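You operate a simulated robot arm through the tools that you are given. There is no shell and no other tool. Be economical: measure what you need, move in short steps, check, and stop when the job is done.

You are at the controls of a simulated robot arm. One attempt, no reset.

## Task
Take the white tape roll on the short steel bench and put it away on the top shelf of the white rack. Take the black tub on the top of the grey bench and put it away on the low shelf of the blue rack. Put the green swab on the low shelf of the blue rack. Stack the glass disc labelled "D7" from the top of the grey bench on top of the glass disc marked "D2". Take the brown fork block from the top of the drawer cabinet and put it on the white bench. Take the cap from the top of the drawer cabinet and put it on the top of the long white bench. Take the air wand and leave it on the cream dish. Stack the blue tube from the open table on top of the green tube. Do these in any order. Set down upright: black tub.

It is judged by the outcome, as a careful person would: the job done as asked, and still so three seconds after it is handed in. It fails if anything else is knocked over, pushed out of place, dropped, spilled or broken. A push-on lid holds only when it is set on centred and level and pressed home; a screw cap is set on level and turned clockwise until tight.

## Robot
A 7-joint arm with a two-finger parallel gripper on a trunk, on a base that drives. Base frame: it is fixed to the floor where the robot stands at the start and does not move with it; the origin is under the middle of the robot, x ahead of it, y to its left, z up. Readings come in mm, rad, newtons and seconds.
With the tool pointing down near the work surface it reaches from about 280 to 720 mm from the robot's upright axis, wherever it stands. Its first joint turns from -2.897 to 2.897 rad. Places, roughly: air wand [-2250, -1500, 1000]; black tub [-5000, -2000, 1000]; cap (7x7x5 cm) [-3600, -1900, 900]; cream dish (9x9x3 cm) [-2700, 900, 900]; fork block [-3750, -2000, 1000]; glass disc [-4500, -2000, 750]; green swab (2x2x15 cm) [-5400, -2100, 900]; low shelf of the blue rack [-5700, -500, 500]; top of the long white bench [-800, 1200, 900]; top shelf of the white rack [-5600, 1400, 1700]; tube [-2000, -1500, 1000]; white bench [-4400, 1300, 900]; white tape roll (8x7x4 cm) [700, 0, 900]. Payload 1.57 kg.
The TCP is the grasp point between the finger pads, 30 mm short of the fingertips. In the tool frame z runs along the fingers and y along their closing line. Largest opening 80 mm; finger width 17, thickness 12; the body of the gripper, 40 by 82 mm, starts 80 mm behind the TCP.
Orientation is told as [roll, pitch, yaw] about the base's x, y, z axes, in that order, counted from this pose: with the fingers straight down and closing along the base's y, the tool's x points along the base's -x, its y along +y and its z along -z.

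## Interface
- The arm moves only by the tool move_arm. Its argument "motion" is text: rows parted by semicolons, each of 7 numbers parted by spaces: the turn, a rotation vector about the tool's x, y, z in rad, then the shift along the tool's x, y, z in mm, then the opening, from 0 (shut) to 1 (fully open). In form: ax ay az x y z hand; .... A call has 1 to 10 rows; each row is the pose to reach, as a shift and turn from the pose commanded when the call began, along the tool's axes at that moment. A row lasts 0.2 s, in which the tool goes at most 50 mm and 0.15 rad; a call with a longer step from one row to the next is refused whole, and so is a gripper value outside its range. Where a pose cannot be reached the arm comes as near as it can. A force on the tool above 40 N (or 10 N above the force at the start of the call, whichever is more), or a blocked arm, ends the call early, and 0.2 s more pass. The fingers move at their own pace (about 72 mm/s each) and stop on an object; they squeeze with about 26 N. The grip force told is the motor's: it shows also when the fingers shut on nothing. Time passes only in rows, and 0.2 s behind the last, so rows that repeat a pose let the fingers close. The reply holds the time, the measured pose of the TCP, the force on the tool along the base axes, the opening and the grip force, in the units named above and with some noise, with the torque about the TCP (base axes, N m) and any sound that the robot's microphone picked up.
- Cameras (640 x 400 px; columns grow to the right, rows downward): "scene" is now at [9.3, 117.6, 1576.1]; the picture's right is [-0.24, -0.97, 0.00], its down [-0.53, 0.13, -0.84] and it looks along [0.81, -0.20, -0.55] (base axes); focal length 266 px, centre (320, 200). "wrist" rides on the gripper at [72, -7, -122] in the tool frame; the picture's right is [0.09, 1.00, 0.00], its down [-0.84, 0.08, -0.54] and it looks along [-0.54, 0.05, 0.84] (tool axes); focal length 238 px, centre (320, 200). There is no depth. A picture from a camera that has moved, and an enlarged one, comes with that camera's place and axes in the base frame and with its lens.
- grab_frame(camera): a new picture of that camera. The clock stands still meanwhile.
- move_column(by): slides the trunk up (or, below 0, down) by that many mm; the arm and the scene camera ride with it, the base frame stays. It gives what a move gives, with no picture.
- base_move(legs): drives the robot by 1 to 6 legs, each [ahead, left, turn to the left] in mm, mm and rad, along the robot's own axes; the way and the turn of a leg run together, so that a leg with both is an arc; at most 1500 mm and 3.142 rad a leg. The arm and the cameras ride along, it lands a little off, and it stops where it bumps. It gives what a move gives.
- aim_head(pan, tilt): turns the head with the scene camera to pan (to the left, within 1.501 rad either way) and tilt (down, from -0.506 to 1.204), counted from straight ahead of the robot. It gives what a move gives.
- zoom(camera, box): a new picture of the part [left, top, right, bottom] of that camera's present view, enlarged. The clock stands still meanwhile.
- sign_off(): hands the job in; it is judged then, once.

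Go step by step. Nothing tells you exact positions but the pictures and the camera data: compare them with the known pose of the tool, close in by small moves and look again before you grip or let go. The budget is 483 turns and 228 pictures, counting those below and the enlarged ones. Unless the task says otherwise, let go and move clear before handing in, and close with one line.

The tools are called after "Request:" as a command line: name --argument value ..., lists and objects as JSON in quotes. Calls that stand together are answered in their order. move_arm: Moves the arm, as the interface text tells. Its arguments: {"type":"object","properties":{"motion":{"type":"string"}},"required":["motion"]} The other tools are called the same way: move_column (by) slides the trunk up or down; base_move (legs) drives the base; aim_head (pan, tilt) turns the head that bears the scene camera; grab_frame (camera) takes a picture; zoom (camera, box) takes an enlarged picture of a part of a camera's view; sign_off () hands the job in.

At the start:

```text
time: 0.0
eef_pos: [404.6, -55.3, 1215.6]
orientation: [-0.001, -0.001, 0.0]
wrist_force: [-0.3, 0.4, 0.5]
torque: [-0.01, -0.02, -0.01]
finger_gap: 80.1
grip_force: 0.0
trunk travel left (down, up): [-375.0, 105.0]
robot x, y, heading: [-2.0, -0.4, -0.002]
head pan, tilt: [-0.246, 0.579]
```

scene: 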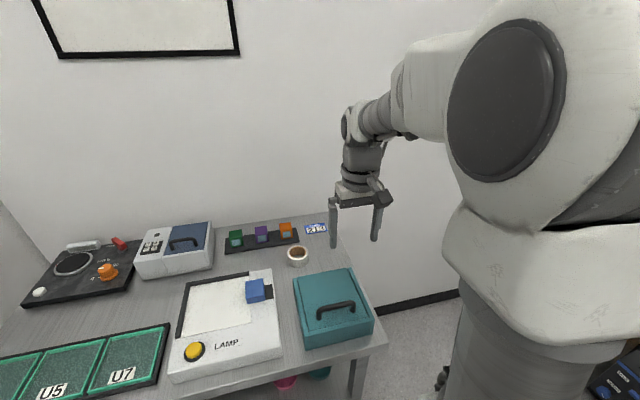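
wrist: 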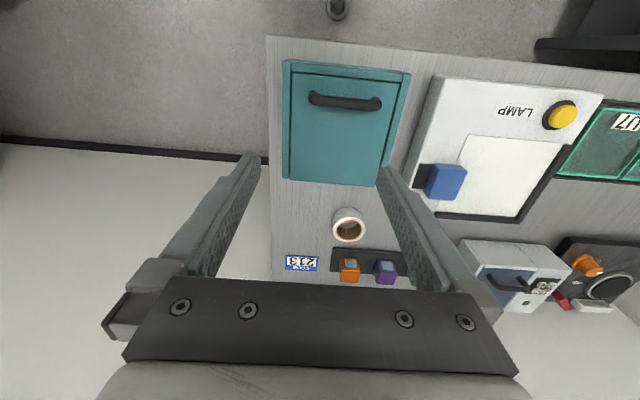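

I see the steel bench with the white tape roll at about (679, 34, 900). I'll look closer at it first.

Request:
zoom --camera "wrist" --box '[260, 180, 440, 292]'

Request:
zoom --camera "scene" --box '[210, 200, 370, 300]'

```text
3.56 times, centred on (350, 236) of wrist
camera zoom: at [332.1, -60.9, 1337.3], right [-0.09, 1.0, 0.0], down [0.84, 0.08, 0.54], along [0.54, 0.05, -0.84], focal length 848 px, centre (213, 72)
```

zoom: 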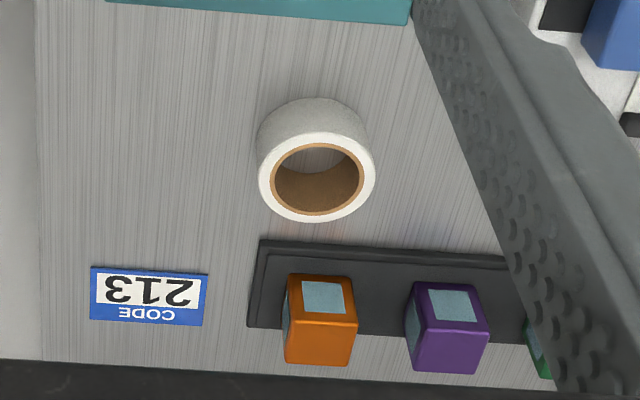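

```text
4.00 times, centred on (290, 250) of scene
camera zoom: at [9.3, 117.6, 1576.1], right [-0.24, -0.97, 0.0], down [-0.53, 0.13, -0.84], along [0.81, -0.2, -0.55], focal length 1066 px, centre (440, 0)
```

zoom: 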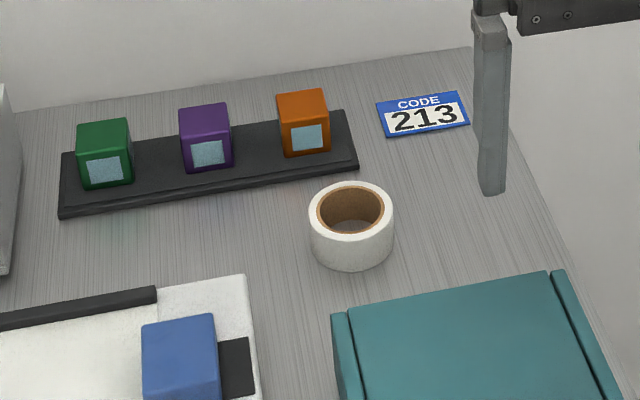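

Tape roll top ring centre is about (677, 35, ~910), with a diameter of ~73 mm and a thin wall. Because the destination shelf is at 1700 mm, I'll test how high the arm can reach with the tool down before choosing a grip.

Request:
move_column --by 105

Request:
move_arm --motion "0 0 0 0 0 -50 1; 0 0 0 0 0 -100 1; 0 0 0 0 0 -150 1; 0 0 0 0 0 -200 1; 0 0 0 0 0 -250 1; 0 0 0 0 0 -300 1; 0 0 0 0 0 -350 1; 0 0 0 0 0 -400 1; 0 0 0 0 0 -450 1; 0 0 0 0 0 -500 1"

```text
time: 1.4
eef_pos: [402.9, -55.9, 1320.2]
orientation: [0.001, 0.0, 0.0]
wrist_force: [0.2, -0.1, 0.0]
torque: [-0.02, -0.03, 0.0]
finger_gap: 79.9
grip_force: 0.0
trunk travel left (down, up): [-480.0, 0.0]
robot x, y, heading: [2.7, 1.2, 0.002]
head pan, tilt: [-0.246, 0.579]
```

```text
time: 3.6
eef_pos: [388.3, -50.9, 1605.2]
orientation: [0.001, 0.0, -0.001]
wrist_force: [-0.2, 0.1, 0.2]
torque: [0.0, 0.01, 0.01]
finger_gap: 80.1
grip_force: 0.1
out of reach, approached as far as the arm can: row 6, 7, 8, 9, 10
trunk travel left (down, up): [-480.0, 0.0]
robot x, y, heading: [-0.9, -0.7, 0.001]
head pan, tilt: [-0.246, 0.579]
```

Straight down tops out at ~1605, so the high shelf needs a forward-tilted tool. I'll test the tilted reach.

Request:
move_arm --motion "0 -0.15 0 0 0 -10 1; 0 -0.3 0 -10 0 -30 1; 0 -0.45 0 -20 0 -50 1; 0 -0.6 0 -30 0 -70 1; 0 -0.75 0 -50 0 -90 1; 0 -0.9 0 -70 0 -110 1; 0 -1.05 0 -90 0 -130 1; 0 -1.2 0 -110 0 -150 1; 0 -1.35 0 -130 0 -170 1; 0 -1.5 0 -150 0 -190 1"

```text
time: 5.8
eef_pos: [537.5, -50.7, 1793.0]
orientation: [-0.003, -1.503, 0.002]
wrist_force: [0.5, 0.4, -0.8]
torque: [-0.02, -0.04, 0.0]
finger_gap: 80.0
grip_force: 0.2
trunk travel left (down, up): [-480.0, 0.0]
robot x, y, heading: [0.9, -2.1, -0.0]
head pan, tilt: [-0.246, 0.579]
```

Horizontal at ~1790 works. I'll flip the tool so the wrist camera rides above a forward-tilted hand, and look around to the right of the robot, where I'd like to stand to approach the roll from the side.

Request:
move_arm --motion "0 0 -0.15 0 0 0 1; 0 0 -0.3 0 0 0 1; 0 0 -0.45 0 0 0 1; 0 0 -0.6 0 0 0 1; 0 0 -0.75 0 0 0 1; 0 0 -0.9 0 0 0 1; 0 0 -1.05 0 0 0 1; 0 0 -1.2 0 0 0 1; 0 0 -1.35 0 0 0 1; 0 0 -1.5 0 0 0 1"

Request:
move_arm --motion "0 0 -0.15 0 0 0 1; 0 0 -0.3 0 0 0 1; 0 0 -0.45 0 0 0 1; 0 0 -0.6 0 0 0 1; 0 0 -0.75 0 0 0 1; 0 0 -0.9 0 0 0 1; 0 0 -1.05 0 0 0 1; 0 0 -1.2 0 0 0 1; 0 0 -1.35 0 0 0 1; 0 0 -1.5 0 0 0 1"

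Request:
aim_head --pan -1.3 --tilt 0.6

Request:
grab_frame --camera "scene"

Request:
grab_frame --camera "wrist"

```text
time: 8.0
eef_pos: [534.2, -49.9, 1796.6]
orientation: [-1.497, -0.069, 1.568]
wrist_force: [0.4, -0.1, 0.9]
torque: [-0.01, 0.01, -0.02]
finger_gap: 79.8
grip_force: 0.0
trunk travel left (down, up): [-480.0, 0.0]
robot x, y, heading: [2.1, -0.2, -0.002]
head pan, tilt: [-0.246, 0.579]
```

```text
time: 10.2
eef_pos: [536.0, -50.8, 1795.4]
orientation: [-1.097, 1.413, 2.042]
wrist_force: [0.5, 0.8, -0.3]
torque: [0.02, 0.0, 0.02]
finger_gap: 80.0
grip_force: 0.0
trunk travel left (down, up): [-480.0, 0.0]
robot x, y, heading: [0.8, 0.8, 0.001]
head pan, tilt: [-0.246, 0.579]
```

```text
time: 11.5
eef_pos: [535.2, -50.5, 1795.5]
orientation: [-1.108, 1.411, 2.033]
wrist_force: [-0.6, 0.2, -0.3]
torque: [-0.02, -0.02, 0.02]
finger_gap: 80.2
grip_force: 0.1
trunk travel left (down, up): [-480.0, 0.0]
robot x, y, heading: [3.5, -2.3, 0.0]
head pan, tilt: [-1.3, 0.6]
```

```text
223 pictures are left
camera scene: at [-53.3, 54.1, 1679.2], right [-0.96, -0.27, 0.0], down [-0.15, 0.54, -0.83], along [0.22, -0.79, -0.56], focal length 266 px, centre (320, 200)
```

scene: 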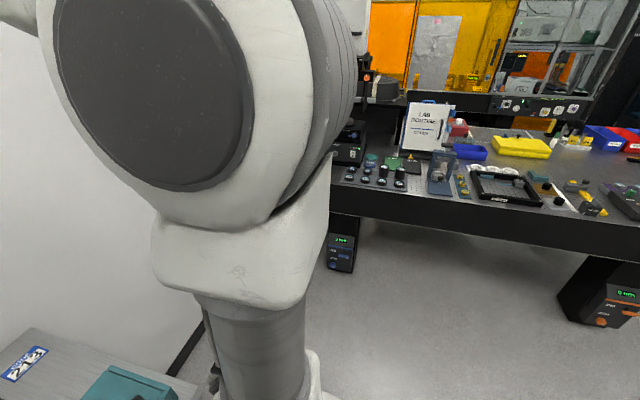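

```text
222 pictures are left
camera wrist: at [419.6, -53.3, 1876.8], right [0.0, -1.0, -0.05], down [-0.6, 0.04, -0.8], along [0.8, 0.03, -0.6], focal length 238 px, centre (320, 200)
```

wrist: 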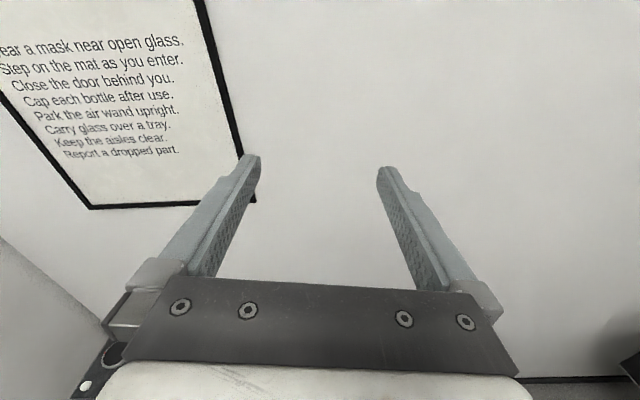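

The optical table front is around y≈-970, leaving me room to stand near (600, -540) facing +y. I'll finish the flip and drive there.

Request:
base_move --legs '[[0, -540, 0], [0, 0, 1.571], [0, -610, 0]]'

Request:
aim_head --pan 0.0 --tilt 0.75

Request:
grab_frame --camera "scene"

```text
time: 25.6
eef_pos: [645.0, -2.7, 1795.8]
orientation: [-1.105, 1.411, -2.688]
wrist_force: [0.3, 0.1, 0.1]
torque: [0.02, 0.0, -0.04]
finger_gap: 80.2
grip_force: 0.0
trunk travel left (down, up): [-480.0, 0.0]
robot x, y, heading: [590.4, -541.8, 1.567]
head pan, tilt: [-1.3, 0.6]
stopped in leg 3: the robot was blocked; the commanded pose is now the measured one
```

```text
time: 27.0
eef_pos: [645.8, -4.5, 1795.3]
orientation: [-1.109, 1.412, -2.688]
wrist_force: [-0.1, 0.3, -0.6]
torque: [-0.03, 0.01, 0.03]
finger_gap: 80.0
grip_force: 0.1
trunk travel left (down, up): [-480.0, 0.0]
robot x, y, heading: [594.7, -538.9, 1.566]
head pan, tilt: [0.0, 0.75]
```

```text
221 pictures are left
camera scene: at [455.5, -537.1, 1666.3], right [1.0, 0.0, 0.0], down [0.0, -0.68, -0.73], along [0.0, 0.73, -0.68], focal length 266 px, centre (320, 200)
```

scene: 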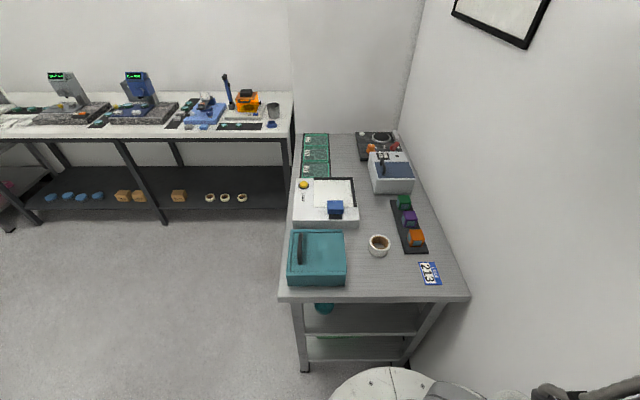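

The robot is at (595, -540) facing +y, touching the wall softly on the right. I'll square up the tool, lower the trunk and reposition for the roll.

Request:
base_move --legs '[[0, 30, 0.0]]'

Request:
move_arm --motion "0 0 -0.1416 0 0 0 1"

Request:
move_column --by -400

```text
time: 27.9
eef_pos: [615.7, -4.7, 1795.0]
orientation: [-1.107, 1.411, -2.688]
wrist_force: [-0.3, -0.2, -0.5]
torque: [-0.01, -0.01, 0.01]
finger_gap: 80.0
grip_force: 0.0
trunk travel left (down, up): [-480.0, 0.0]
robot x, y, heading: [561.9, -544.3, 1.569]
head pan, tilt: [0.0, 0.75]
```

```text
time: 28.3
eef_pos: [615.1, -4.4, 1794.6]
orientation: [-0.006, 1.499, -1.581]
wrist_force: [-0.2, 0.0, 0.5]
torque: [-0.02, 0.0, -0.04]
finger_gap: 80.1
grip_force: 0.1
trunk travel left (down, up): [-480.0, 0.0]
robot x, y, heading: [563.3, -538.8, 1.566]
head pan, tilt: [0.0, 0.75]
```

```text
time: 32.2
eef_pos: [615.1, -4.0, 1395.4]
orientation: [-0.01, 1.501, -1.586]
wrist_force: [-0.7, 0.1, 0.4]
torque: [-0.02, 0.01, 0.01]
finger_gap: 79.9
grip_force: 0.1
trunk travel left (down, up): [-80.0, 400.0]
robot x, y, heading: [560.9, -537.4, 1.567]
head pan, tilt: [0.0, 0.75]
```

Request:
move_arm --motion "0 -0.04 0 -37 5 -10 1; 0 -0.08 0 -74 10 -20 1; 0 -0.12 0 -111 15 -30 1; 0 -0.16 0 -148 20 -40 1; 0 -0.2 0 -185 25 -50 1; 0 -0.24 0 -222 30 -60 1; 0 -0.28 0 -259 35 -70 1; 0 -0.32 0 -296 40 -80 1; 0 -0.36 0 -333 45 -90 1; 0 -0.4 0 -370 50 -100 1"

Request:
grab_frame --camera "wrist"

Request:
grab_frame --camera "scene"

```text
time: 34.4
eef_pos: [663.5, -132.9, 1032.1]
orientation: [0.0, 1.1, -1.576]
wrist_force: [0.2, 0.2, 0.2]
torque: [0.0, -0.02, 0.01]
finger_gap: 80.2
grip_force: 0.1
trunk travel left (down, up): [-80.0, 400.0]
robot x, y, heading: [561.7, -539.0, 1.569]
head pan, tilt: [0.0, 0.75]
```

```text
220 pictures are left
camera wrist: at [657.4, -208.6, 1152.9], right [1.0, 0.04, 0.08], down [0.07, -0.86, -0.5], along [0.05, 0.5, -0.86], focal length 238 px, centre (320, 200)
```

wrist: 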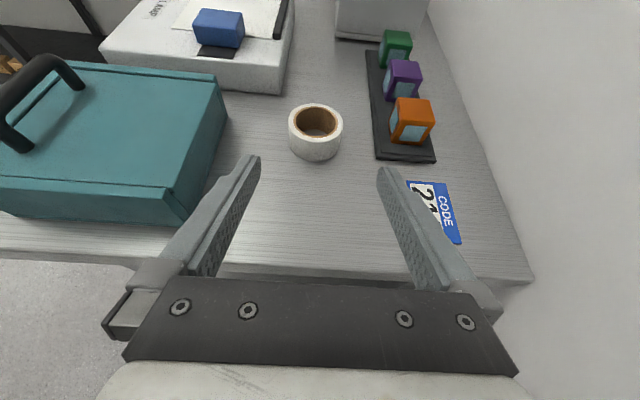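

```text
219 pictures are left
camera scene: at [425.3, -536.9, 1266.3], right [1.0, 0.0, 0.0], down [0.0, -0.68, -0.73], along [0.0, 0.73, -0.68], focal length 266 px, centre (320, 200)
```

scene: 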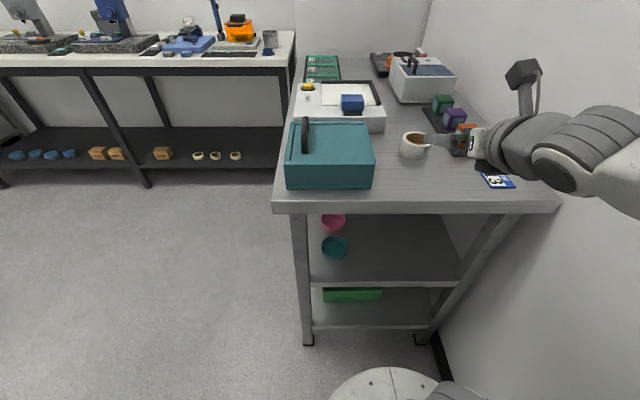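

Request:
move_arm --motion "0 0 0 -13 -1 40 1; 0 0 0 -26 -2.5 81 1"

Request:
grab_frame --camera "wrist"

```text
time: 35.0
eef_pos: [662.4, -71.9, 973.2]
orientation: [-0.005, 1.101, -1.58]
wrist_force: [0.1, 0.2, -0.4]
torque: [0.0, -0.04, -0.01]
finger_gap: 80.1
grip_force: 0.1
trunk travel left (down, up): [-80.0, 400.0]
robot x, y, heading: [561.7, -541.8, 1.572]
head pan, tilt: [0.0, 0.75]
```

```text
218 pictures are left
camera wrist: at [655.9, -146.8, 1093.2], right [1.0, 0.04, 0.08], down [0.07, -0.86, -0.5], along [0.05, 0.51, -0.86], focal length 238 px, centre (320, 200)
```

wrist: 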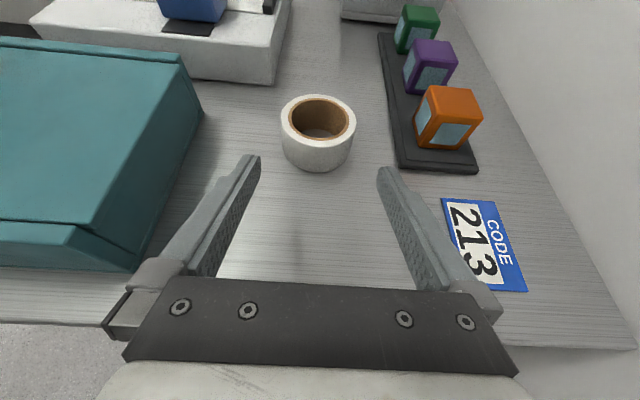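

Roll centre ≈ (659, 48), bench surface ≈ 886. I lower to mid-roll height, then slide forward around it.

Request:
move_arm --motion "0 0 0 -26 -2 13 1; 0 0 0 -51.7 -3 26.3 1; 0 0 0 -38 -3 53 1; 0 0 0 -29 -3 71 1"

Request:
grab_frame --camera "wrist"

```text
time: 36.1
eef_pos: [660.8, -21.3, 920.4]
orientation: [-0.002, 1.113, -1.58]
wrist_force: [-0.7, -11.0, 15.2]
torque: [0.16, -0.5, -0.37]
finger_gap: 79.1
grip_force: 0.0
trunk travel left (down, up): [-80.0, 400.0]
robot x, y, heading: [565.7, -539.4, 1.57]
head pan, tilt: [0.0, 0.75]
stopped in row 4: the force on the tool passed its limit at 147 N (the readings are from after the stop); the commanded pose is now the measured one
```

```text
217 pictures are left
camera wrist: at [654.2, -97.5, 1039.5], right [1.0, 0.03, 0.08], down [0.07, -0.86, -0.51], along [0.05, 0.52, -0.85], focal length 238 px, centre (320, 200)
```

wrist: 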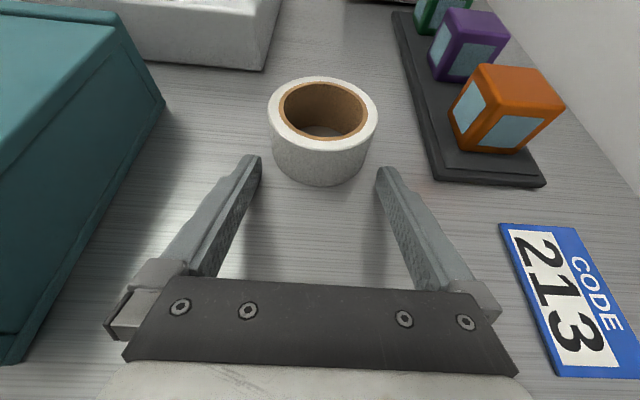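

Fingertips touched the bench, so its surface is ~898. I lift 4 mm and slide forward.

Request:
move_arm --motion "0 0 0 4.5 -1 -2.3 1; 0 0 0 13.5 -1 15.5 1; 0 0 0 18 -1 24.5 1"

Request:
grab_frame --camera "wrist"

```text
time: 36.9
eef_pos: [660.6, 10.8, 921.8]
orientation: [-0.004, 1.107, -1.581]
wrist_force: [0.8, 0.7, 0.1]
torque: [0.03, 0.02, 0.04]
finger_gap: 79.8
grip_force: 0.1
trunk travel left (down, up): [-80.0, 400.0]
robot x, y, heading: [559.2, -534.3, 1.568]
head pan, tilt: [0.0, 0.75]
```

```text
216 pictures are left
camera wrist: at [654.2, -66.2, 1042.4], right [1.0, 0.03, 0.08], down [0.07, -0.86, -0.51], along [0.05, 0.51, -0.86], focal length 238 px, centre (320, 200)
```

wrist: 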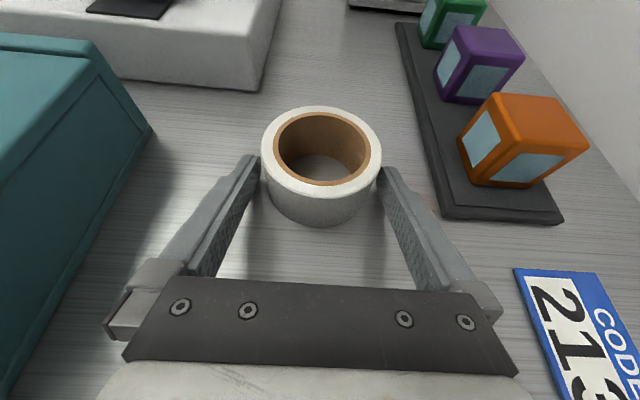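

The roll sits centred between the fingertips. Slide on ~26 mm and close.

Request:
move_arm --motion "0 0 0 6 0 11.5 1; 0 0 0 11.7 0 23 1; 0 0 0 11.7 0 23 0; 0 0 0 11.7 0 23 0; 0 0 0 11.7 0 23 0"

Request:
grab_frame --camera "wrist"

```text
time: 38.1
eef_pos: [661.0, 34.3, 921.8]
orientation: [-0.004, 1.108, -1.58]
wrist_force: [0.3, 0.0, 0.7]
torque: [0.02, -0.01, 0.01]
finger_gap: 70.8
grip_force: 25.6
trunk travel left (down, up): [-80.0, 400.0]
robot x, y, heading: [562.9, -537.2, 1.568]
head pan, tilt: [0.0, 0.75]
```

```text
215 pictures are left
camera wrist: at [653.8, -40.7, 1042.7], right [1.0, 0.03, 0.08], down [0.07, -0.86, -0.51], along [0.05, 0.51, -0.86], focal length 238 px, centre (320, 200)
```

wrist: 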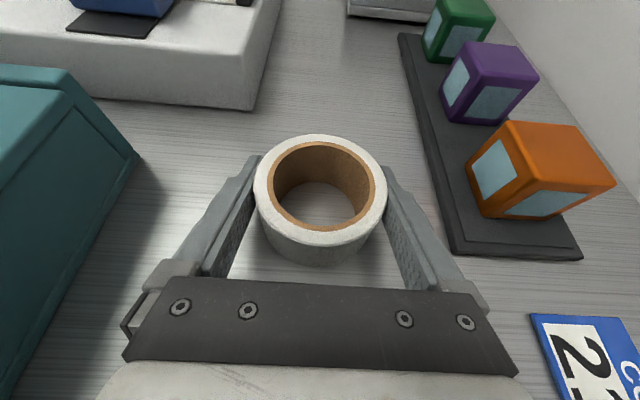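

Roll gripped (gap 70.8). Lift, retract, and drive down the aisle toward the racks.

Request:
move_arm --motion "0 0 0 20 0 -10 0; 0 0 0 60 0 -30 0; 0 0 0 100 0 -50 0; 0 0 0 140 0 -70 0; 0 0 0 179 0 -89 0; 0 0 0 160 0 -125 0; 0 0 0 140 0 -160 0"

Request:
base_move --legs '[[0, 600, 0], [0, 0, 1.571], [1500, -500, 0], [1500, 0, 0], [1500, 0, 0]]'

Request:
move_column --by 400

Request:
aim_head --pan 0.0 --tilt 0.35

Request:
grab_frame --camera "scene"

```text
time: 39.7
eef_pos: [659.7, -44.1, 1120.3]
orientation: [0.001, 1.109, -1.578]
wrist_force: [0.5, 0.3, -0.7]
torque: [-0.03, -0.03, 0.0]
finger_gap: 71.1
grip_force: 25.7
trunk travel left (down, up): [-80.0, 400.0]
robot x, y, heading: [563.8, -542.3, 1.565]
head pan, tilt: [0.0, 0.75]
```

```text
refused: leg 3 is longer than a leg can be; nothing moved
```

```text
time: 43.5
eef_pos: [660.7, -45.1, 1520.6]
orientation: [-0.002, 1.107, -1.578]
wrist_force: [1.4, 0.4, -1.9]
torque: [0.01, 0.03, 0.01]
finger_gap: 71.2
grip_force: 26.0
trunk travel left (down, up): [-480.0, 0.0]
robot x, y, heading: [562.2, -537.3, 1.569]
head pan, tilt: [0.0, 0.75]
```

```text
time: 44.4
eef_pos: [659.7, -43.3, 1520.9]
orientation: [-0.002, 1.11, -1.58]
wrist_force: [0.5, 0.4, 0.0]
torque: [-0.01, 0.0, 0.06]
finger_gap: 71.4
grip_force: 25.9
trunk travel left (down, up): [-480.0, 0.0]
robot x, y, heading: [562.1, -541.6, 1.566]
head pan, tilt: [0.0, 0.351]
```

```text
214 pictures are left
camera scene: at [425.4, -527.2, 1701.9], right [1.0, 0.0, 0.0], down [0.0, -0.34, -0.94], along [0.0, 0.94, -0.34], focal length 266 px, centre (320, 200)
```

scene: 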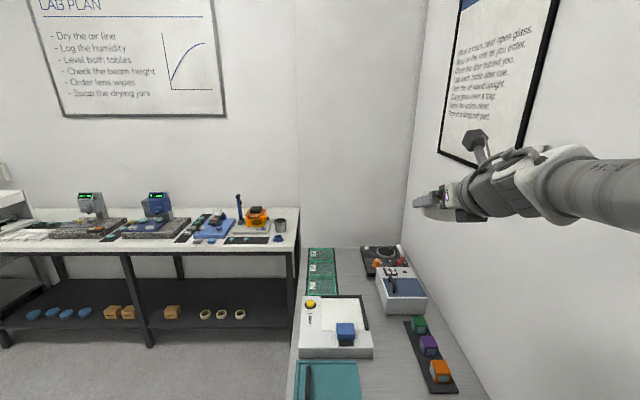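

Request:
base_move --legs '[[0, 600, 0], [0, 0, 1.571], [1400, -500, 0], [1500, 0, 0], [1500, 0, 0]]'

Request:
grab_frame --camera "scene"

```text
time: 82.4
eef_pos: [-4891.7, 318.2, 1520.8]
orientation: [-0.002, 1.108, -0.062]
wrist_force: [0.1, -0.2, -0.9]
torque: [0.02, -0.01, -0.01]
finger_gap: 71.0
grip_force: 26.2
trunk travel left (down, up): [-480.0, 0.0]
robot x, y, heading: [-4402.3, 189.9, 3.078]
head pan, tilt: [0.0, 0.351]
```

```text
213 pictures are left
camera scene: at [-4420.8, 52.8, 1701.9], right [0.06, 1.0, 0.0], down [0.34, -0.02, -0.94], along [-0.94, 0.05, -0.34], focal length 266 px, centre (320, 200)
```

scene: 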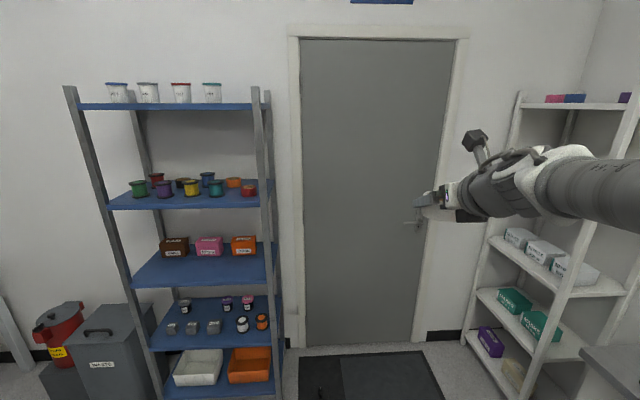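

The white rack is on the right of the door, top shelf at z≈1690, its front-left corner about (-5350, 1200). I'll drive closer and look.

Request:
base_move --legs '[[772, -362, 0], [0, 0, -0.9]]'

Request:
aim_head --pan 0.0 --tilt 0.1

Request:
grab_frame --camera "scene"

Request:
grab_frame --camera "wrist"

```text
time: 90.8
eef_pos: [-5353.6, 1063.2, 1519.2]
orientation: [-0.001, 1.11, -0.958]
wrist_force: [-0.4, -0.2, -1.5]
torque: [-0.02, 0.01, 0.0]
finger_gap: 70.9
grip_force: 26.4
trunk travel left (down, up): [-480.0, 0.0]
robot x, y, heading: [-5146.6, 601.2, 2.191]
head pan, tilt: [0.0, 0.351]
```

```text
time: 91.6
eef_pos: [-5353.1, 1062.5, 1520.3]
orientation: [-0.003, 1.109, -0.959]
wrist_force: [-0.1, 0.2, 0.2]
torque: [0.01, 0.04, -0.01]
finger_gap: 70.9
grip_force: 26.4
trunk travel left (down, up): [-480.0, 0.0]
robot x, y, heading: [-5146.9, 600.8, 2.191]
head pan, tilt: [0.0, 0.099]
```

```text
212 pictures are left
camera scene: at [-5262.9, 530.4, 1725.3], right [0.82, 0.58, 0.0], down [0.06, -0.08, -0.99], along [-0.57, 0.81, -0.1], focal length 266 px, centre (320, 200)
```

scene: 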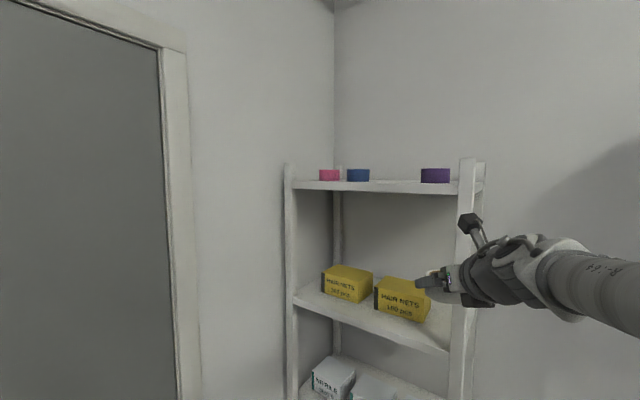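

```text
211 pictures are left
camera wrist: at [-5313.8, 996.9, 1639.0], right [0.79, 0.61, 0.08], down [0.56, -0.66, -0.51], along [-0.25, 0.45, -0.86], focal length 238 px, centre (320, 200)
```

wrist: 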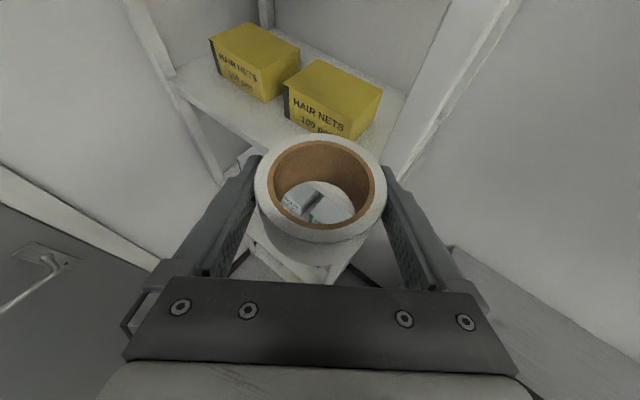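

The white rack faces −y (front edge y≈1150, x −5770…−5335), with its top shelf at z≈1700 and spare rolls at its back. I'll back off, square up facing it and raise the roll.

Request:
base_move --legs '[[-122, 87, 0], [0, 0, -0.62], [0, 413, 0]]'

Request:
move_arm --motion "0 0 0 43 0 -22 0; 0 0 0 86 0 -43 0; 0 0 0 129 0 -65 0; 0 0 0 172 0 -86 0; 0 0 0 220 0 -110 0"

Request:
grab_frame --camera "wrist"

Request:
grab_frame --camera "scene"

```text
time: 93.2
eef_pos: [-5354.2, 915.2, 1520.3]
orientation: [0.001, 1.108, -0.957]
wrist_force: [-0.3, 0.3, -1.1]
torque: [-0.01, -0.02, 0.01]
finger_gap: 71.1
grip_force: 25.6
trunk travel left (down, up): [-480.0, 0.0]
robot x, y, heading: [-5145.6, 457.1, 2.191]
head pan, tilt: [0.0, 0.099]
stopped in leg 1: the robot was blocked; the commanded pose is now the measured one
```

```text
refused: row 5 steps farther than a row can; nothing moved
```

```text
210 pictures are left
camera wrist: at [-5314.3, 848.7, 1639.0], right [0.79, 0.61, 0.08], down [0.56, -0.66, -0.51], along [-0.25, 0.45, -0.86], focal length 238 px, centre (320, 200)
```

wrist: 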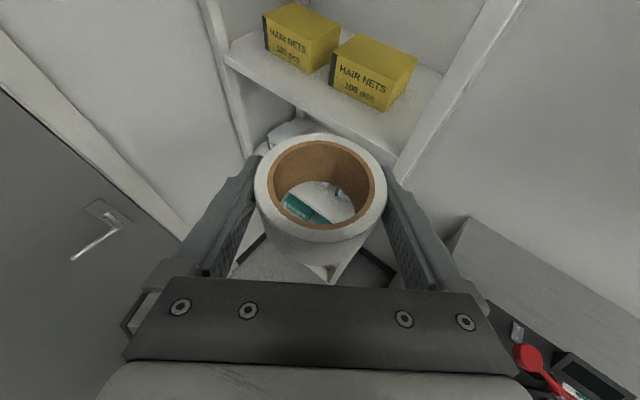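

```text
209 pictures are left
camera scene: at [-5262.7, 382.6, 1725.4], right [0.82, 0.58, 0.0], down [0.06, -0.08, -0.99], along [-0.58, 0.81, -0.1], focal length 266 px, centre (320, 200)
```

scene: 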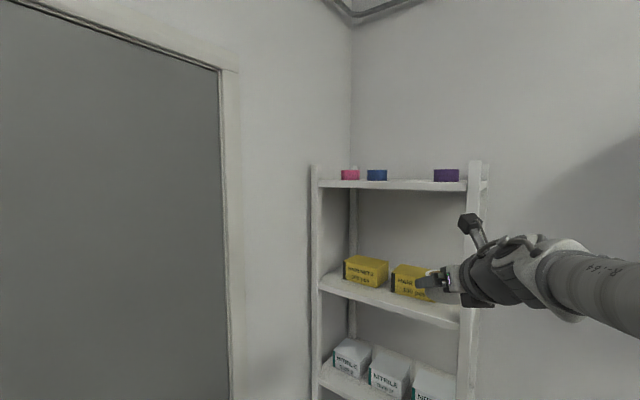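

The drive-back stopped on a slight block. Looking down around before moving on.

Request:
aim_head --pan 1.5 --tilt 1.0

Request:
grab_frame --camera "scene"

Request:
aim_head --pan -1.5 --tilt 1.0

Request:
grab_frame --camera "scene"

```text
time: 94.8
eef_pos: [-5353.4, 914.5, 1518.6]
orientation: [0.0, 1.107, -0.956]
wrist_force: [0.0, 1.0, -0.3]
torque: [0.02, -0.01, 0.01]
finger_gap: 71.0
grip_force: 25.7
trunk travel left (down, up): [-480.0, 0.0]
robot x, y, heading: [-5144.6, 451.5, 2.186]
head pan, tilt: [1.499, 1.0]
```

```text
208 pictures are left
camera scene: at [-5269.1, 270.8, 1647.2], right [-0.52, 0.86, 0.0], down [0.72, 0.44, -0.54], along [-0.46, -0.28, -0.84], focal length 266 px, centre (320, 200)
```

scene: 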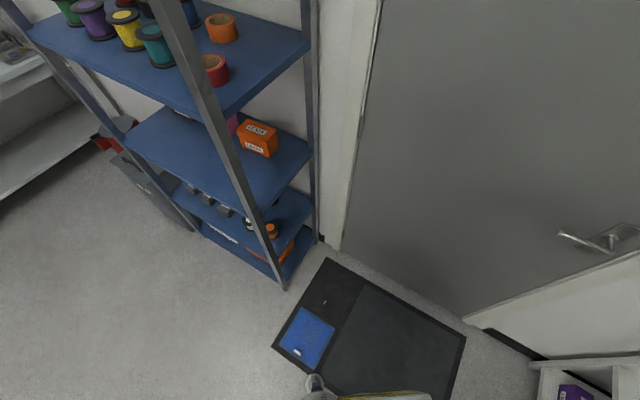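

```text
time: 97.3
eef_pos: [-5354.5, 913.3, 1520.0]
orientation: [-0.001, 1.109, -0.952]
wrist_force: [-0.9, -0.8, 0.2]
torque: [-0.01, 0.03, 0.02]
finger_gap: 71.2
grip_force: 25.9
trunk travel left (down, up): [-480.0, 0.0]
robot x, y, heading: [-5147.2, 456.1, 2.189]
head pan, tilt: [-1.499, 1.0]
```

```text
207 pictures are left
camera scene: at [-5234.7, 371.6, 1646.9], right [0.93, 0.36, 0.0], down [0.31, -0.79, -0.54], along [-0.2, 0.5, -0.84], focal length 266 px, centre (320, 200)
```

scene: 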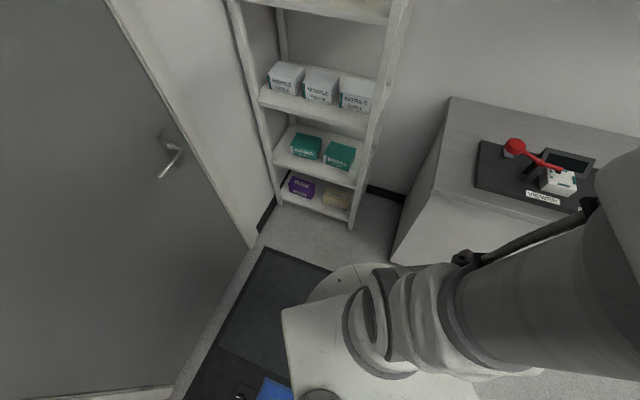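

Nothing tall is behind; there's a blue item on the floor mat around (-5366, 115), which I'll keep clear of. I'll raise the arm first, then turn and approach with the base at y≥570.

Request:
move_arm --motion "0 0 0 36 0 -18 0; 0 0 0 72 0 -36 0; 0 0 0 108 0 -54 0; 0 0 0 144 0 -72 0; 0 0 0 180 0 -90 0; 0 0 0 215 0 -107 0"

Request:
zoom --camera "scene" --box '[160, 240, 360, 400]'

Request:
base_move --legs '[[0, 0, -0.62], [100, 0, 0]]'

Request:
aim_head --pan 0.0 --tilt 0.15

Request:
grab_frame --camera "scene"

Request:
grab_frame --camera "wrist"

```text
time: 98.8
eef_pos: [-5355.4, 914.3, 1760.4]
orientation: [0.0, 1.11, -0.956]
wrist_force: [-0.5, 0.5, 0.0]
torque: [0.0, -0.03, -0.01]
finger_gap: 71.1
grip_force: 25.9
trunk travel left (down, up): [-480.0, 0.0]
robot x, y, heading: [-5148.5, 453.7, 2.187]
head pan, tilt: [-1.499, 1.0]
```

```text
2.50 times, centred on (260, 320) of scene
camera zoom: at [-5242.7, 369.5, 1648.2], right [0.88, 0.47, 0.0], down [0.39, -0.74, -0.55], along [-0.26, 0.49, -0.83], focal length 666 px, centre (470, -100)
```

zoom: 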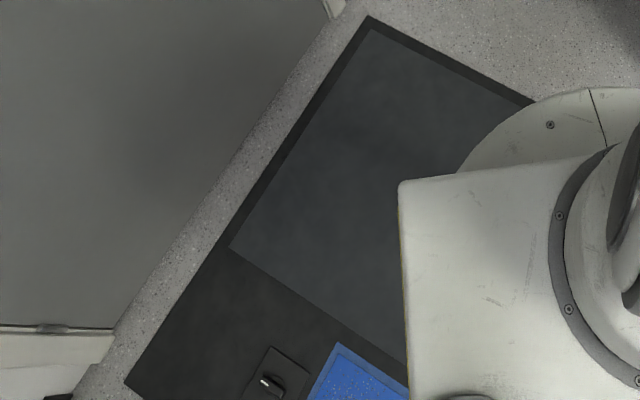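

```text
time: 102.3
eef_pos: [-5045.7, 1052.6, 1758.6]
orientation: [-0.002, 1.106, -1.583]
wrist_force: [0.4, 0.3, -1.0]
torque: [-0.01, 0.01, 0.0]
finger_gap: 70.9
grip_force: 26.0
trunk travel left (down, up): [-480.0, 0.0]
robot x, y, heading: [-5140.8, 555.1, 1.563]
head pan, tilt: [-1.499, 1.0]
```

```text
time: 103.9
eef_pos: [-5045.4, 1051.7, 1759.1]
orientation: [-0.001, 1.109, -1.582]
wrist_force: [0.5, -0.2, 0.4]
torque: [0.01, 0.0, 0.05]
finger_gap: 71.3
grip_force: 26.1
trunk travel left (down, up): [-480.0, 0.0]
robot x, y, heading: [-5144.3, 553.8, 1.56]
head pan, tilt: [0.0, 0.15]
```

```text
205 pictures are left
camera scene: at [-5280.8, 566.7, 1720.6], right [1.0, -0.01, 0.0], down [0.0, -0.15, -0.99], along [0.01, 0.99, -0.15], focal length 266 px, centre (320, 200)
```

scene: 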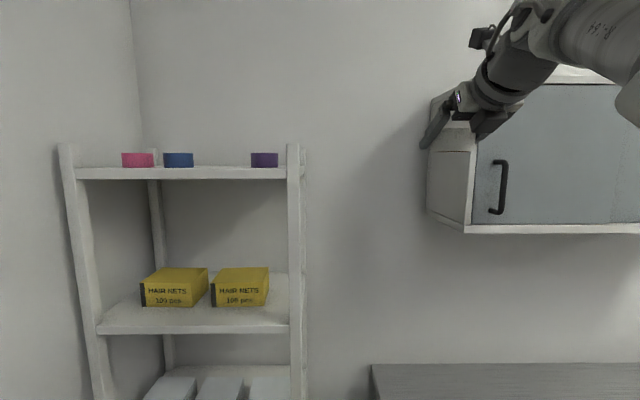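

```text
204 pictures are left
camera wrist: at [-5052.7, 975.6, 1877.9], right [1.0, 0.03, 0.08], down [0.07, -0.86, -0.51], along [0.05, 0.51, -0.86], focal length 238 px, centre (320, 200)
```

wrist: 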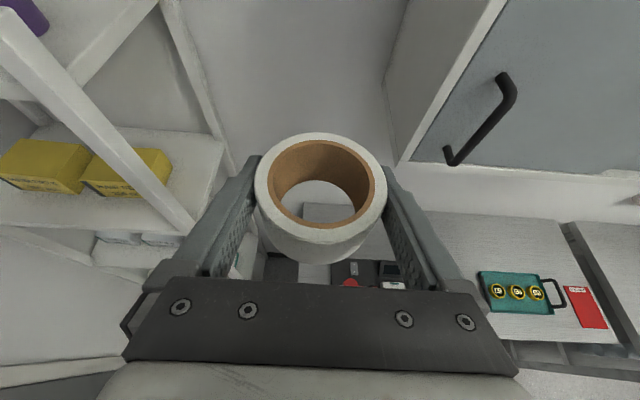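

Rack: front posts at about x −5893 and −5342, y≈1200, shelf ≈1700. I'll shift left so the roll sits in front of the gap between the blue and purple rolls.

Request:
base_move --legs '[[0, 420, 0.01]]'

Request:
grab_frame --camera "wrist"

Request:
grab_frame --camera "scene"

```text
time: 107.6
eef_pos: [-5471.6, 1051.8, 1759.0]
orientation: [0.0, 1.109, -1.567]
wrist_force: [0.3, -1.2, -0.2]
torque: [-0.01, 0.01, -0.01]
finger_gap: 70.9
grip_force: 26.0
trunk travel left (down, up): [-480.0, 0.0]
robot x, y, heading: [-5561.9, 554.5, 1.575]
head pan, tilt: [0.0, 0.15]
```

```text
203 pictures are left
camera wrist: at [-5477.0, 976.7, 1877.9], right [1.0, 0.05, 0.08], down [0.08, -0.86, -0.51], along [0.05, 0.51, -0.86], focal length 238 px, centre (320, 200)
```

wrist: 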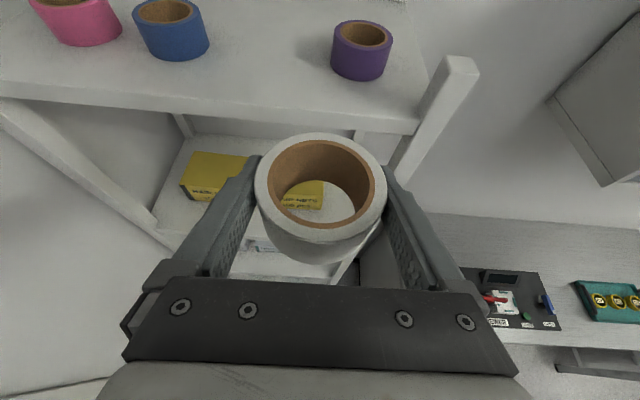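

```text
202 pictures are left
camera scene: at [-5699.5, 564.7, 1720.6], right [1.0, 0.01, 0.0], down [0.0, -0.15, -0.99], along [-0.01, 0.99, -0.15], focal length 266 px, centre (320, 200)
```

scene: 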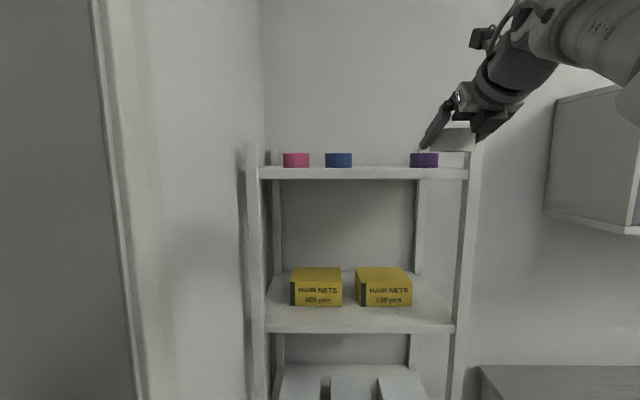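

Shelf front edge y≈1195; gap between the blue and purple rolls is centred at x≈−5537. I'll approach with base and arm to (−5537, 1255).

Request:
base_move --legs '[[130, 0, 0.0]]'

Request:
move_arm --motion "0 0 0 0 -32 0 0; 0 0 0 0 -65 0 0; 0 0 0 16 -65 33 0; 0 0 0 33 -65 65 0"

Request:
grab_frame --camera "wrist"

Request:
grab_frame --camera "scene"

```text
time: 109.1
eef_pos: [-5472.2, 1182.0, 1759.0]
orientation: [-0.002, 1.107, -1.568]
wrist_force: [0.2, 0.4, -1.0]
torque: [-0.01, -0.02, -0.02]
finger_gap: 71.1
grip_force: 26.3
trunk travel left (down, up): [-480.0, 0.0]
robot x, y, heading: [-5565.4, 682.7, 1.583]
head pan, tilt: [0.0, 0.15]
```

```text
time: 110.3
eef_pos: [-5813.9, 1184.9, 1763.6]
orientation: [-0.016, 1.105, -1.056]
wrist_force: [0.5, -35.2, -1.6]
torque: [-0.2, 0.46, 1.52]
finger_gap: 69.8
grip_force: 25.7
out of reach, approached as far as the arm can: row 3
trunk travel left (down, up): [-480.0, 0.0]
robot x, y, heading: [-5561.0, 681.9, 1.579]
head pan, tilt: [0.0, 0.15]
stopped in row 4: the arm was blocked; the commanded pose is now the measured one
```

```text
201 pictures are left
camera wrist: at [-5780.0, 1116.4, 1882.4], right [0.84, 0.54, 0.08], down [0.5, -0.7, -0.51], along [-0.22, 0.46, -0.86], focal length 238 px, centre (320, 200)
```

wrist: 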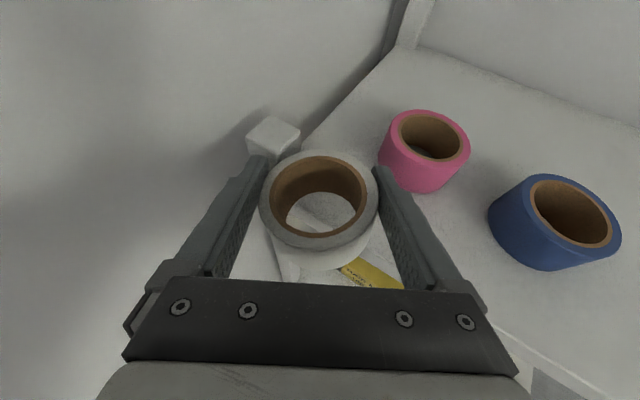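

```text
200 pictures are left
camera scene: at [-5703.0, 682.6, 1720.3], right [1.0, 0.01, 0.0], down [0.0, -0.14, -0.99], along [-0.01, 0.99, -0.14], focal length 266 px, centre (320, 200)
```

scene: 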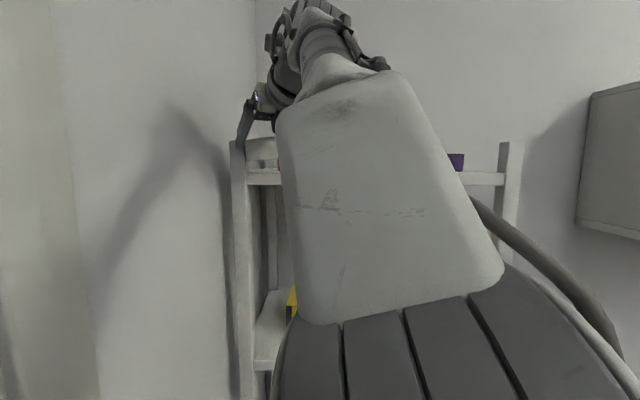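

An out-of-reach step swung the arm sideways against the left post; nothing moved. I'll back the base straight off, restore the arm pose, and rely on the base for reach.

Request:
base_move --legs '[[-150, 0, 0]]'

Request:
grab_frame --camera "wrist"

```text
time: 111.9
eef_pos: [-5807.4, 1044.7, 1760.1]
orientation: [-0.019, 1.103, -1.068]
wrist_force: [0.4, 0.1, -0.2]
torque: [0.01, 0.01, -0.03]
finger_gap: 69.3
grip_force: 26.0
trunk travel left (down, up): [-480.0, 0.0]
robot x, y, heading: [-5562.7, 531.8, 1.576]
head pan, tilt: [0.0, 0.15]
```

```text
199 pictures are left
camera wrist: at [-5773.4, 976.9, 1879.7], right [0.84, 0.53, 0.07], down [0.49, -0.71, -0.5], along [-0.21, 0.46, -0.86], focal length 238 px, centre (320, 200)
```

wrist: 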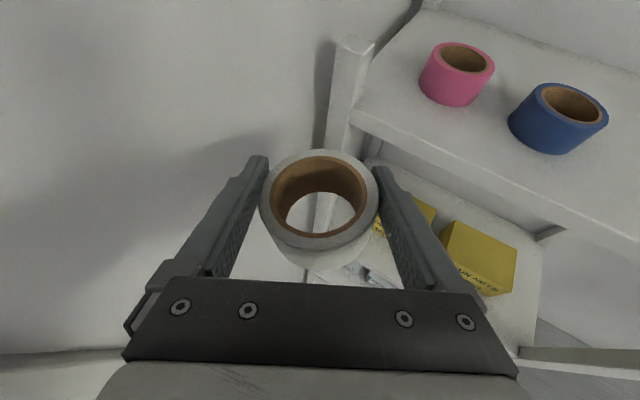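

The roll slid ~17 mm down in the fingers but is still held level. I restore the arm to its former pose beside the robot's midline.

Request:
move_arm --motion "-0.056 0 0.028 -10 36 -20 0; -0.112 0 0.056 -20 72 -40 0; -0.168 0 0.084 -30 108 -60 0; -0.224 0 0.112 -40 144 -80 0; -0.28 0 0.14 -50 180 -100 0; -0.336 0 0.168 -60 216 -120 0; -0.392 0 0.196 -70 252 -140 0; -0.4475 0 0.223 -79 287 -159 0"

Request:
grab_frame --camera "wrist"

```text
time: 113.7
eef_pos: [-5469.0, 1034.3, 1757.7]
orientation: [-0.012, 1.099, -1.564]
wrist_force: [-0.1, -0.8, -1.0]
torque: [-0.01, 0.04, -0.01]
finger_gap: 69.2
grip_force: 26.0
trunk travel left (down, up): [-480.0, 0.0]
robot x, y, heading: [-5563.3, 528.7, 1.583]
head pan, tilt: [0.0, 0.15]
```

```text
198 pictures are left
camera wrist: at [-5472.9, 958.8, 1877.2], right [1.0, 0.06, 0.08], down [0.09, -0.86, -0.5], along [0.04, 0.5, -0.86], focal length 238 px, centre (320, 200)
```

wrist: 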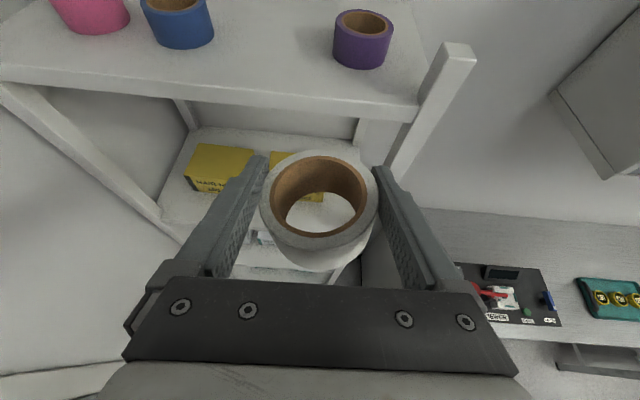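

Request:
base_move --legs '[[0, 0, 0.137], [110, -17, 0]]'

Request:
grab_frame --camera "wrist"

Request:
grab_frame --camera "scene"

```text
time: 115.8
eef_pos: [-5540.3, 1155.1, 1758.2]
orientation: [-0.012, 1.098, -1.424]
wrist_force: [0.3, 0.3, -0.3]
torque: [-0.02, -0.01, -0.02]
finger_gap: 69.4
grip_force: 25.9
trunk travel left (down, up): [-480.0, 0.0]
robot x, y, heading: [-5558.5, 641.1, 1.716]
head pan, tilt: [0.0, 0.15]
```

```text
197 pictures are left
camera wrist: at [-5533.9, 1079.8, 1877.2], right [0.98, 0.2, 0.08], down [0.21, -0.84, -0.5], along [-0.03, 0.5, -0.86], focal length 238 px, centre (320, 200)
```

wrist: 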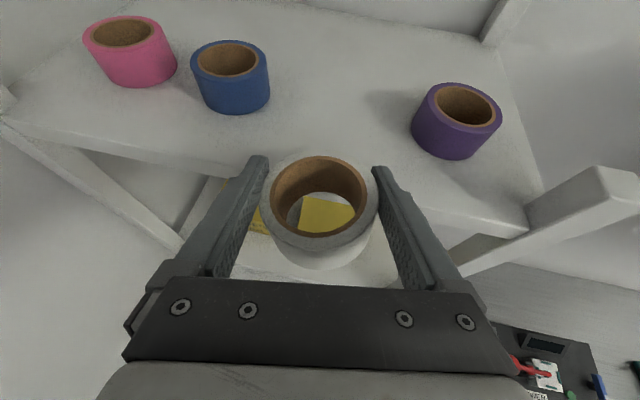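

```text
196 pictures are left
camera scene: at [-5699.1, 634.4, 1720.7], right [0.99, 0.15, 0.0], down [0.02, -0.15, -0.99], along [-0.14, 0.98, -0.15], focal length 266 px, centre (320, 200)
```

scene: 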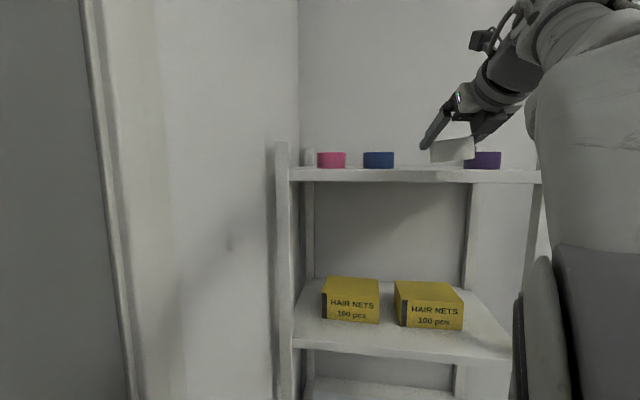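

Request:
move_arm --motion "0 0 0 4.5 0 -2.2 0; 0 0 0 9 0 -4.5 0"

Request:
base_move --legs '[[95, -15, 0]]'

Request:
zoom --camera "scene" --box '[360, 100, 520, 200]'

Request:
grab_frame --camera "wrist"

```text
time: 116.4
eef_pos: [-5539.5, 1154.2, 1767.8]
orientation: [-0.013, 1.1, -1.426]
wrist_force: [0.5, -0.4, -0.7]
torque: [-0.02, 0.0, 0.0]
finger_gap: 69.3
grip_force: 26.1
trunk travel left (down, up): [-480.0, 0.0]
robot x, y, heading: [-5560.0, 643.2, 1.718]
head pan, tilt: [0.0, 0.15]
```

```text
time: 117.7
eef_pos: [-5539.1, 1250.2, 1767.9]
orientation: [-0.011, 1.098, -1.423]
wrist_force: [0.0, 0.7, -0.9]
torque: [0.0, -0.01, 0.0]
finger_gap: 69.2
grip_force: 25.8
trunk travel left (down, up): [-480.0, 0.0]
robot x, y, heading: [-5559.2, 734.1, 1.714]
head pan, tilt: [0.0, 0.15]
```

```text
4.00 times, centred on (440, 150) of scene
camera zoom: at [-5698.2, 730.0, 1720.7], right [0.99, 0.15, 0.0], down [0.02, -0.15, -0.99], along [-0.14, 0.98, -0.15], focal length 1066 px, centre (-160, 400)
```

zoom: 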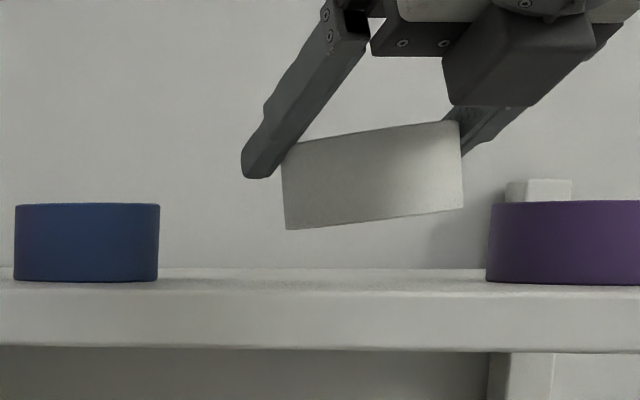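

```text
194 pictures are left
camera wrist: at [-5532.8, 1175.3, 1887.5], right [0.98, 0.2, 0.08], down [0.21, -0.84, -0.5], along [-0.03, 0.5, -0.86], focal length 238 px, centre (320, 200)
```

wrist: 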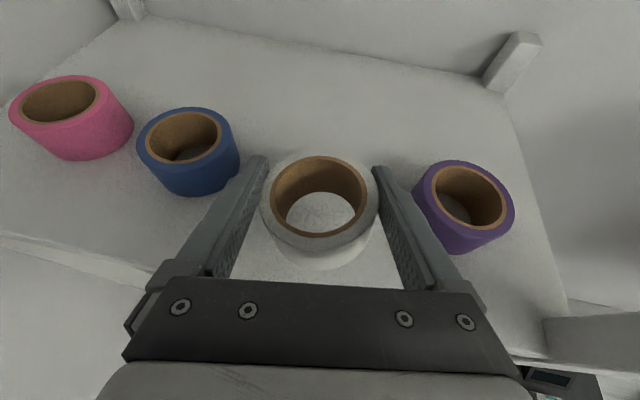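

Over the shelf with ~25 mm clearance, roll tilted slightly left-down. Lower in small steps.

Request:
move_arm --motion "0 0 0 -9 0 4.5 0; 0 0 0 -16 0 8 0"

Request:
zoom --camera "scene" --box '[360, 100, 520, 200]'

```text
time: 118.3
eef_pos: [-5540.4, 1249.0, 1748.3]
orientation: [-0.009, 1.099, -1.423]
wrist_force: [-0.6, -0.2, -0.4]
torque: [0.01, 0.02, 0.01]
finger_gap: 69.3
grip_force: 26.7
trunk travel left (down, up): [-480.0, 0.0]
robot x, y, heading: [-5559.8, 736.3, 1.715]
head pan, tilt: [0.0, 0.15]
```

```text
4.00 times, centred on (440, 150) of scene
camera zoom: at [-5698.3, 729.2, 1720.7], right [0.99, 0.15, 0.0], down [0.02, -0.15, -0.99], along [-0.14, 0.98, -0.15], focal length 1066 px, centre (-160, 400)
```

zoom: 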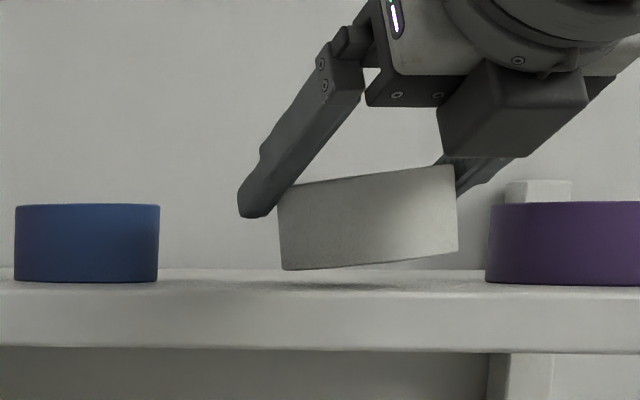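

Request:
move_arm --motion "0 0 0 -4 0 2 0; 0 0 0 -8 0 4 0"

Request:
zoom --camera "scene" --box '[360, 100, 520, 200]'

```text
time: 118.9
eef_pos: [-5540.3, 1248.6, 1742.7]
orientation: [-0.01, 1.102, -1.422]
wrist_force: [-0.2, 2.1, 6.0]
torque: [0.07, 0.23, -0.06]
finger_gap: 69.2
grip_force: 26.0
trunk travel left (down, up): [-480.0, 0.0]
robot x, y, heading: [-5559.7, 737.3, 1.721]
head pan, tilt: [0.0, 0.15]
```

```text
4.00 times, centred on (440, 150) of scene
camera zoom: at [-5698.1, 729.1, 1720.8], right [0.99, 0.15, 0.0], down [0.02, -0.15, -0.99], along [-0.14, 0.98, -0.15], focal length 1066 px, centre (-160, 400)
```

zoom: 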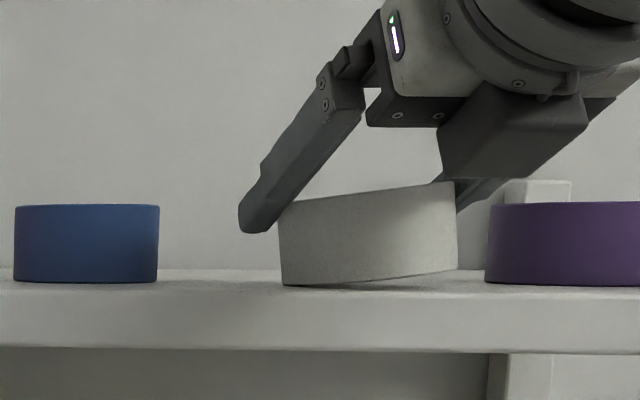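

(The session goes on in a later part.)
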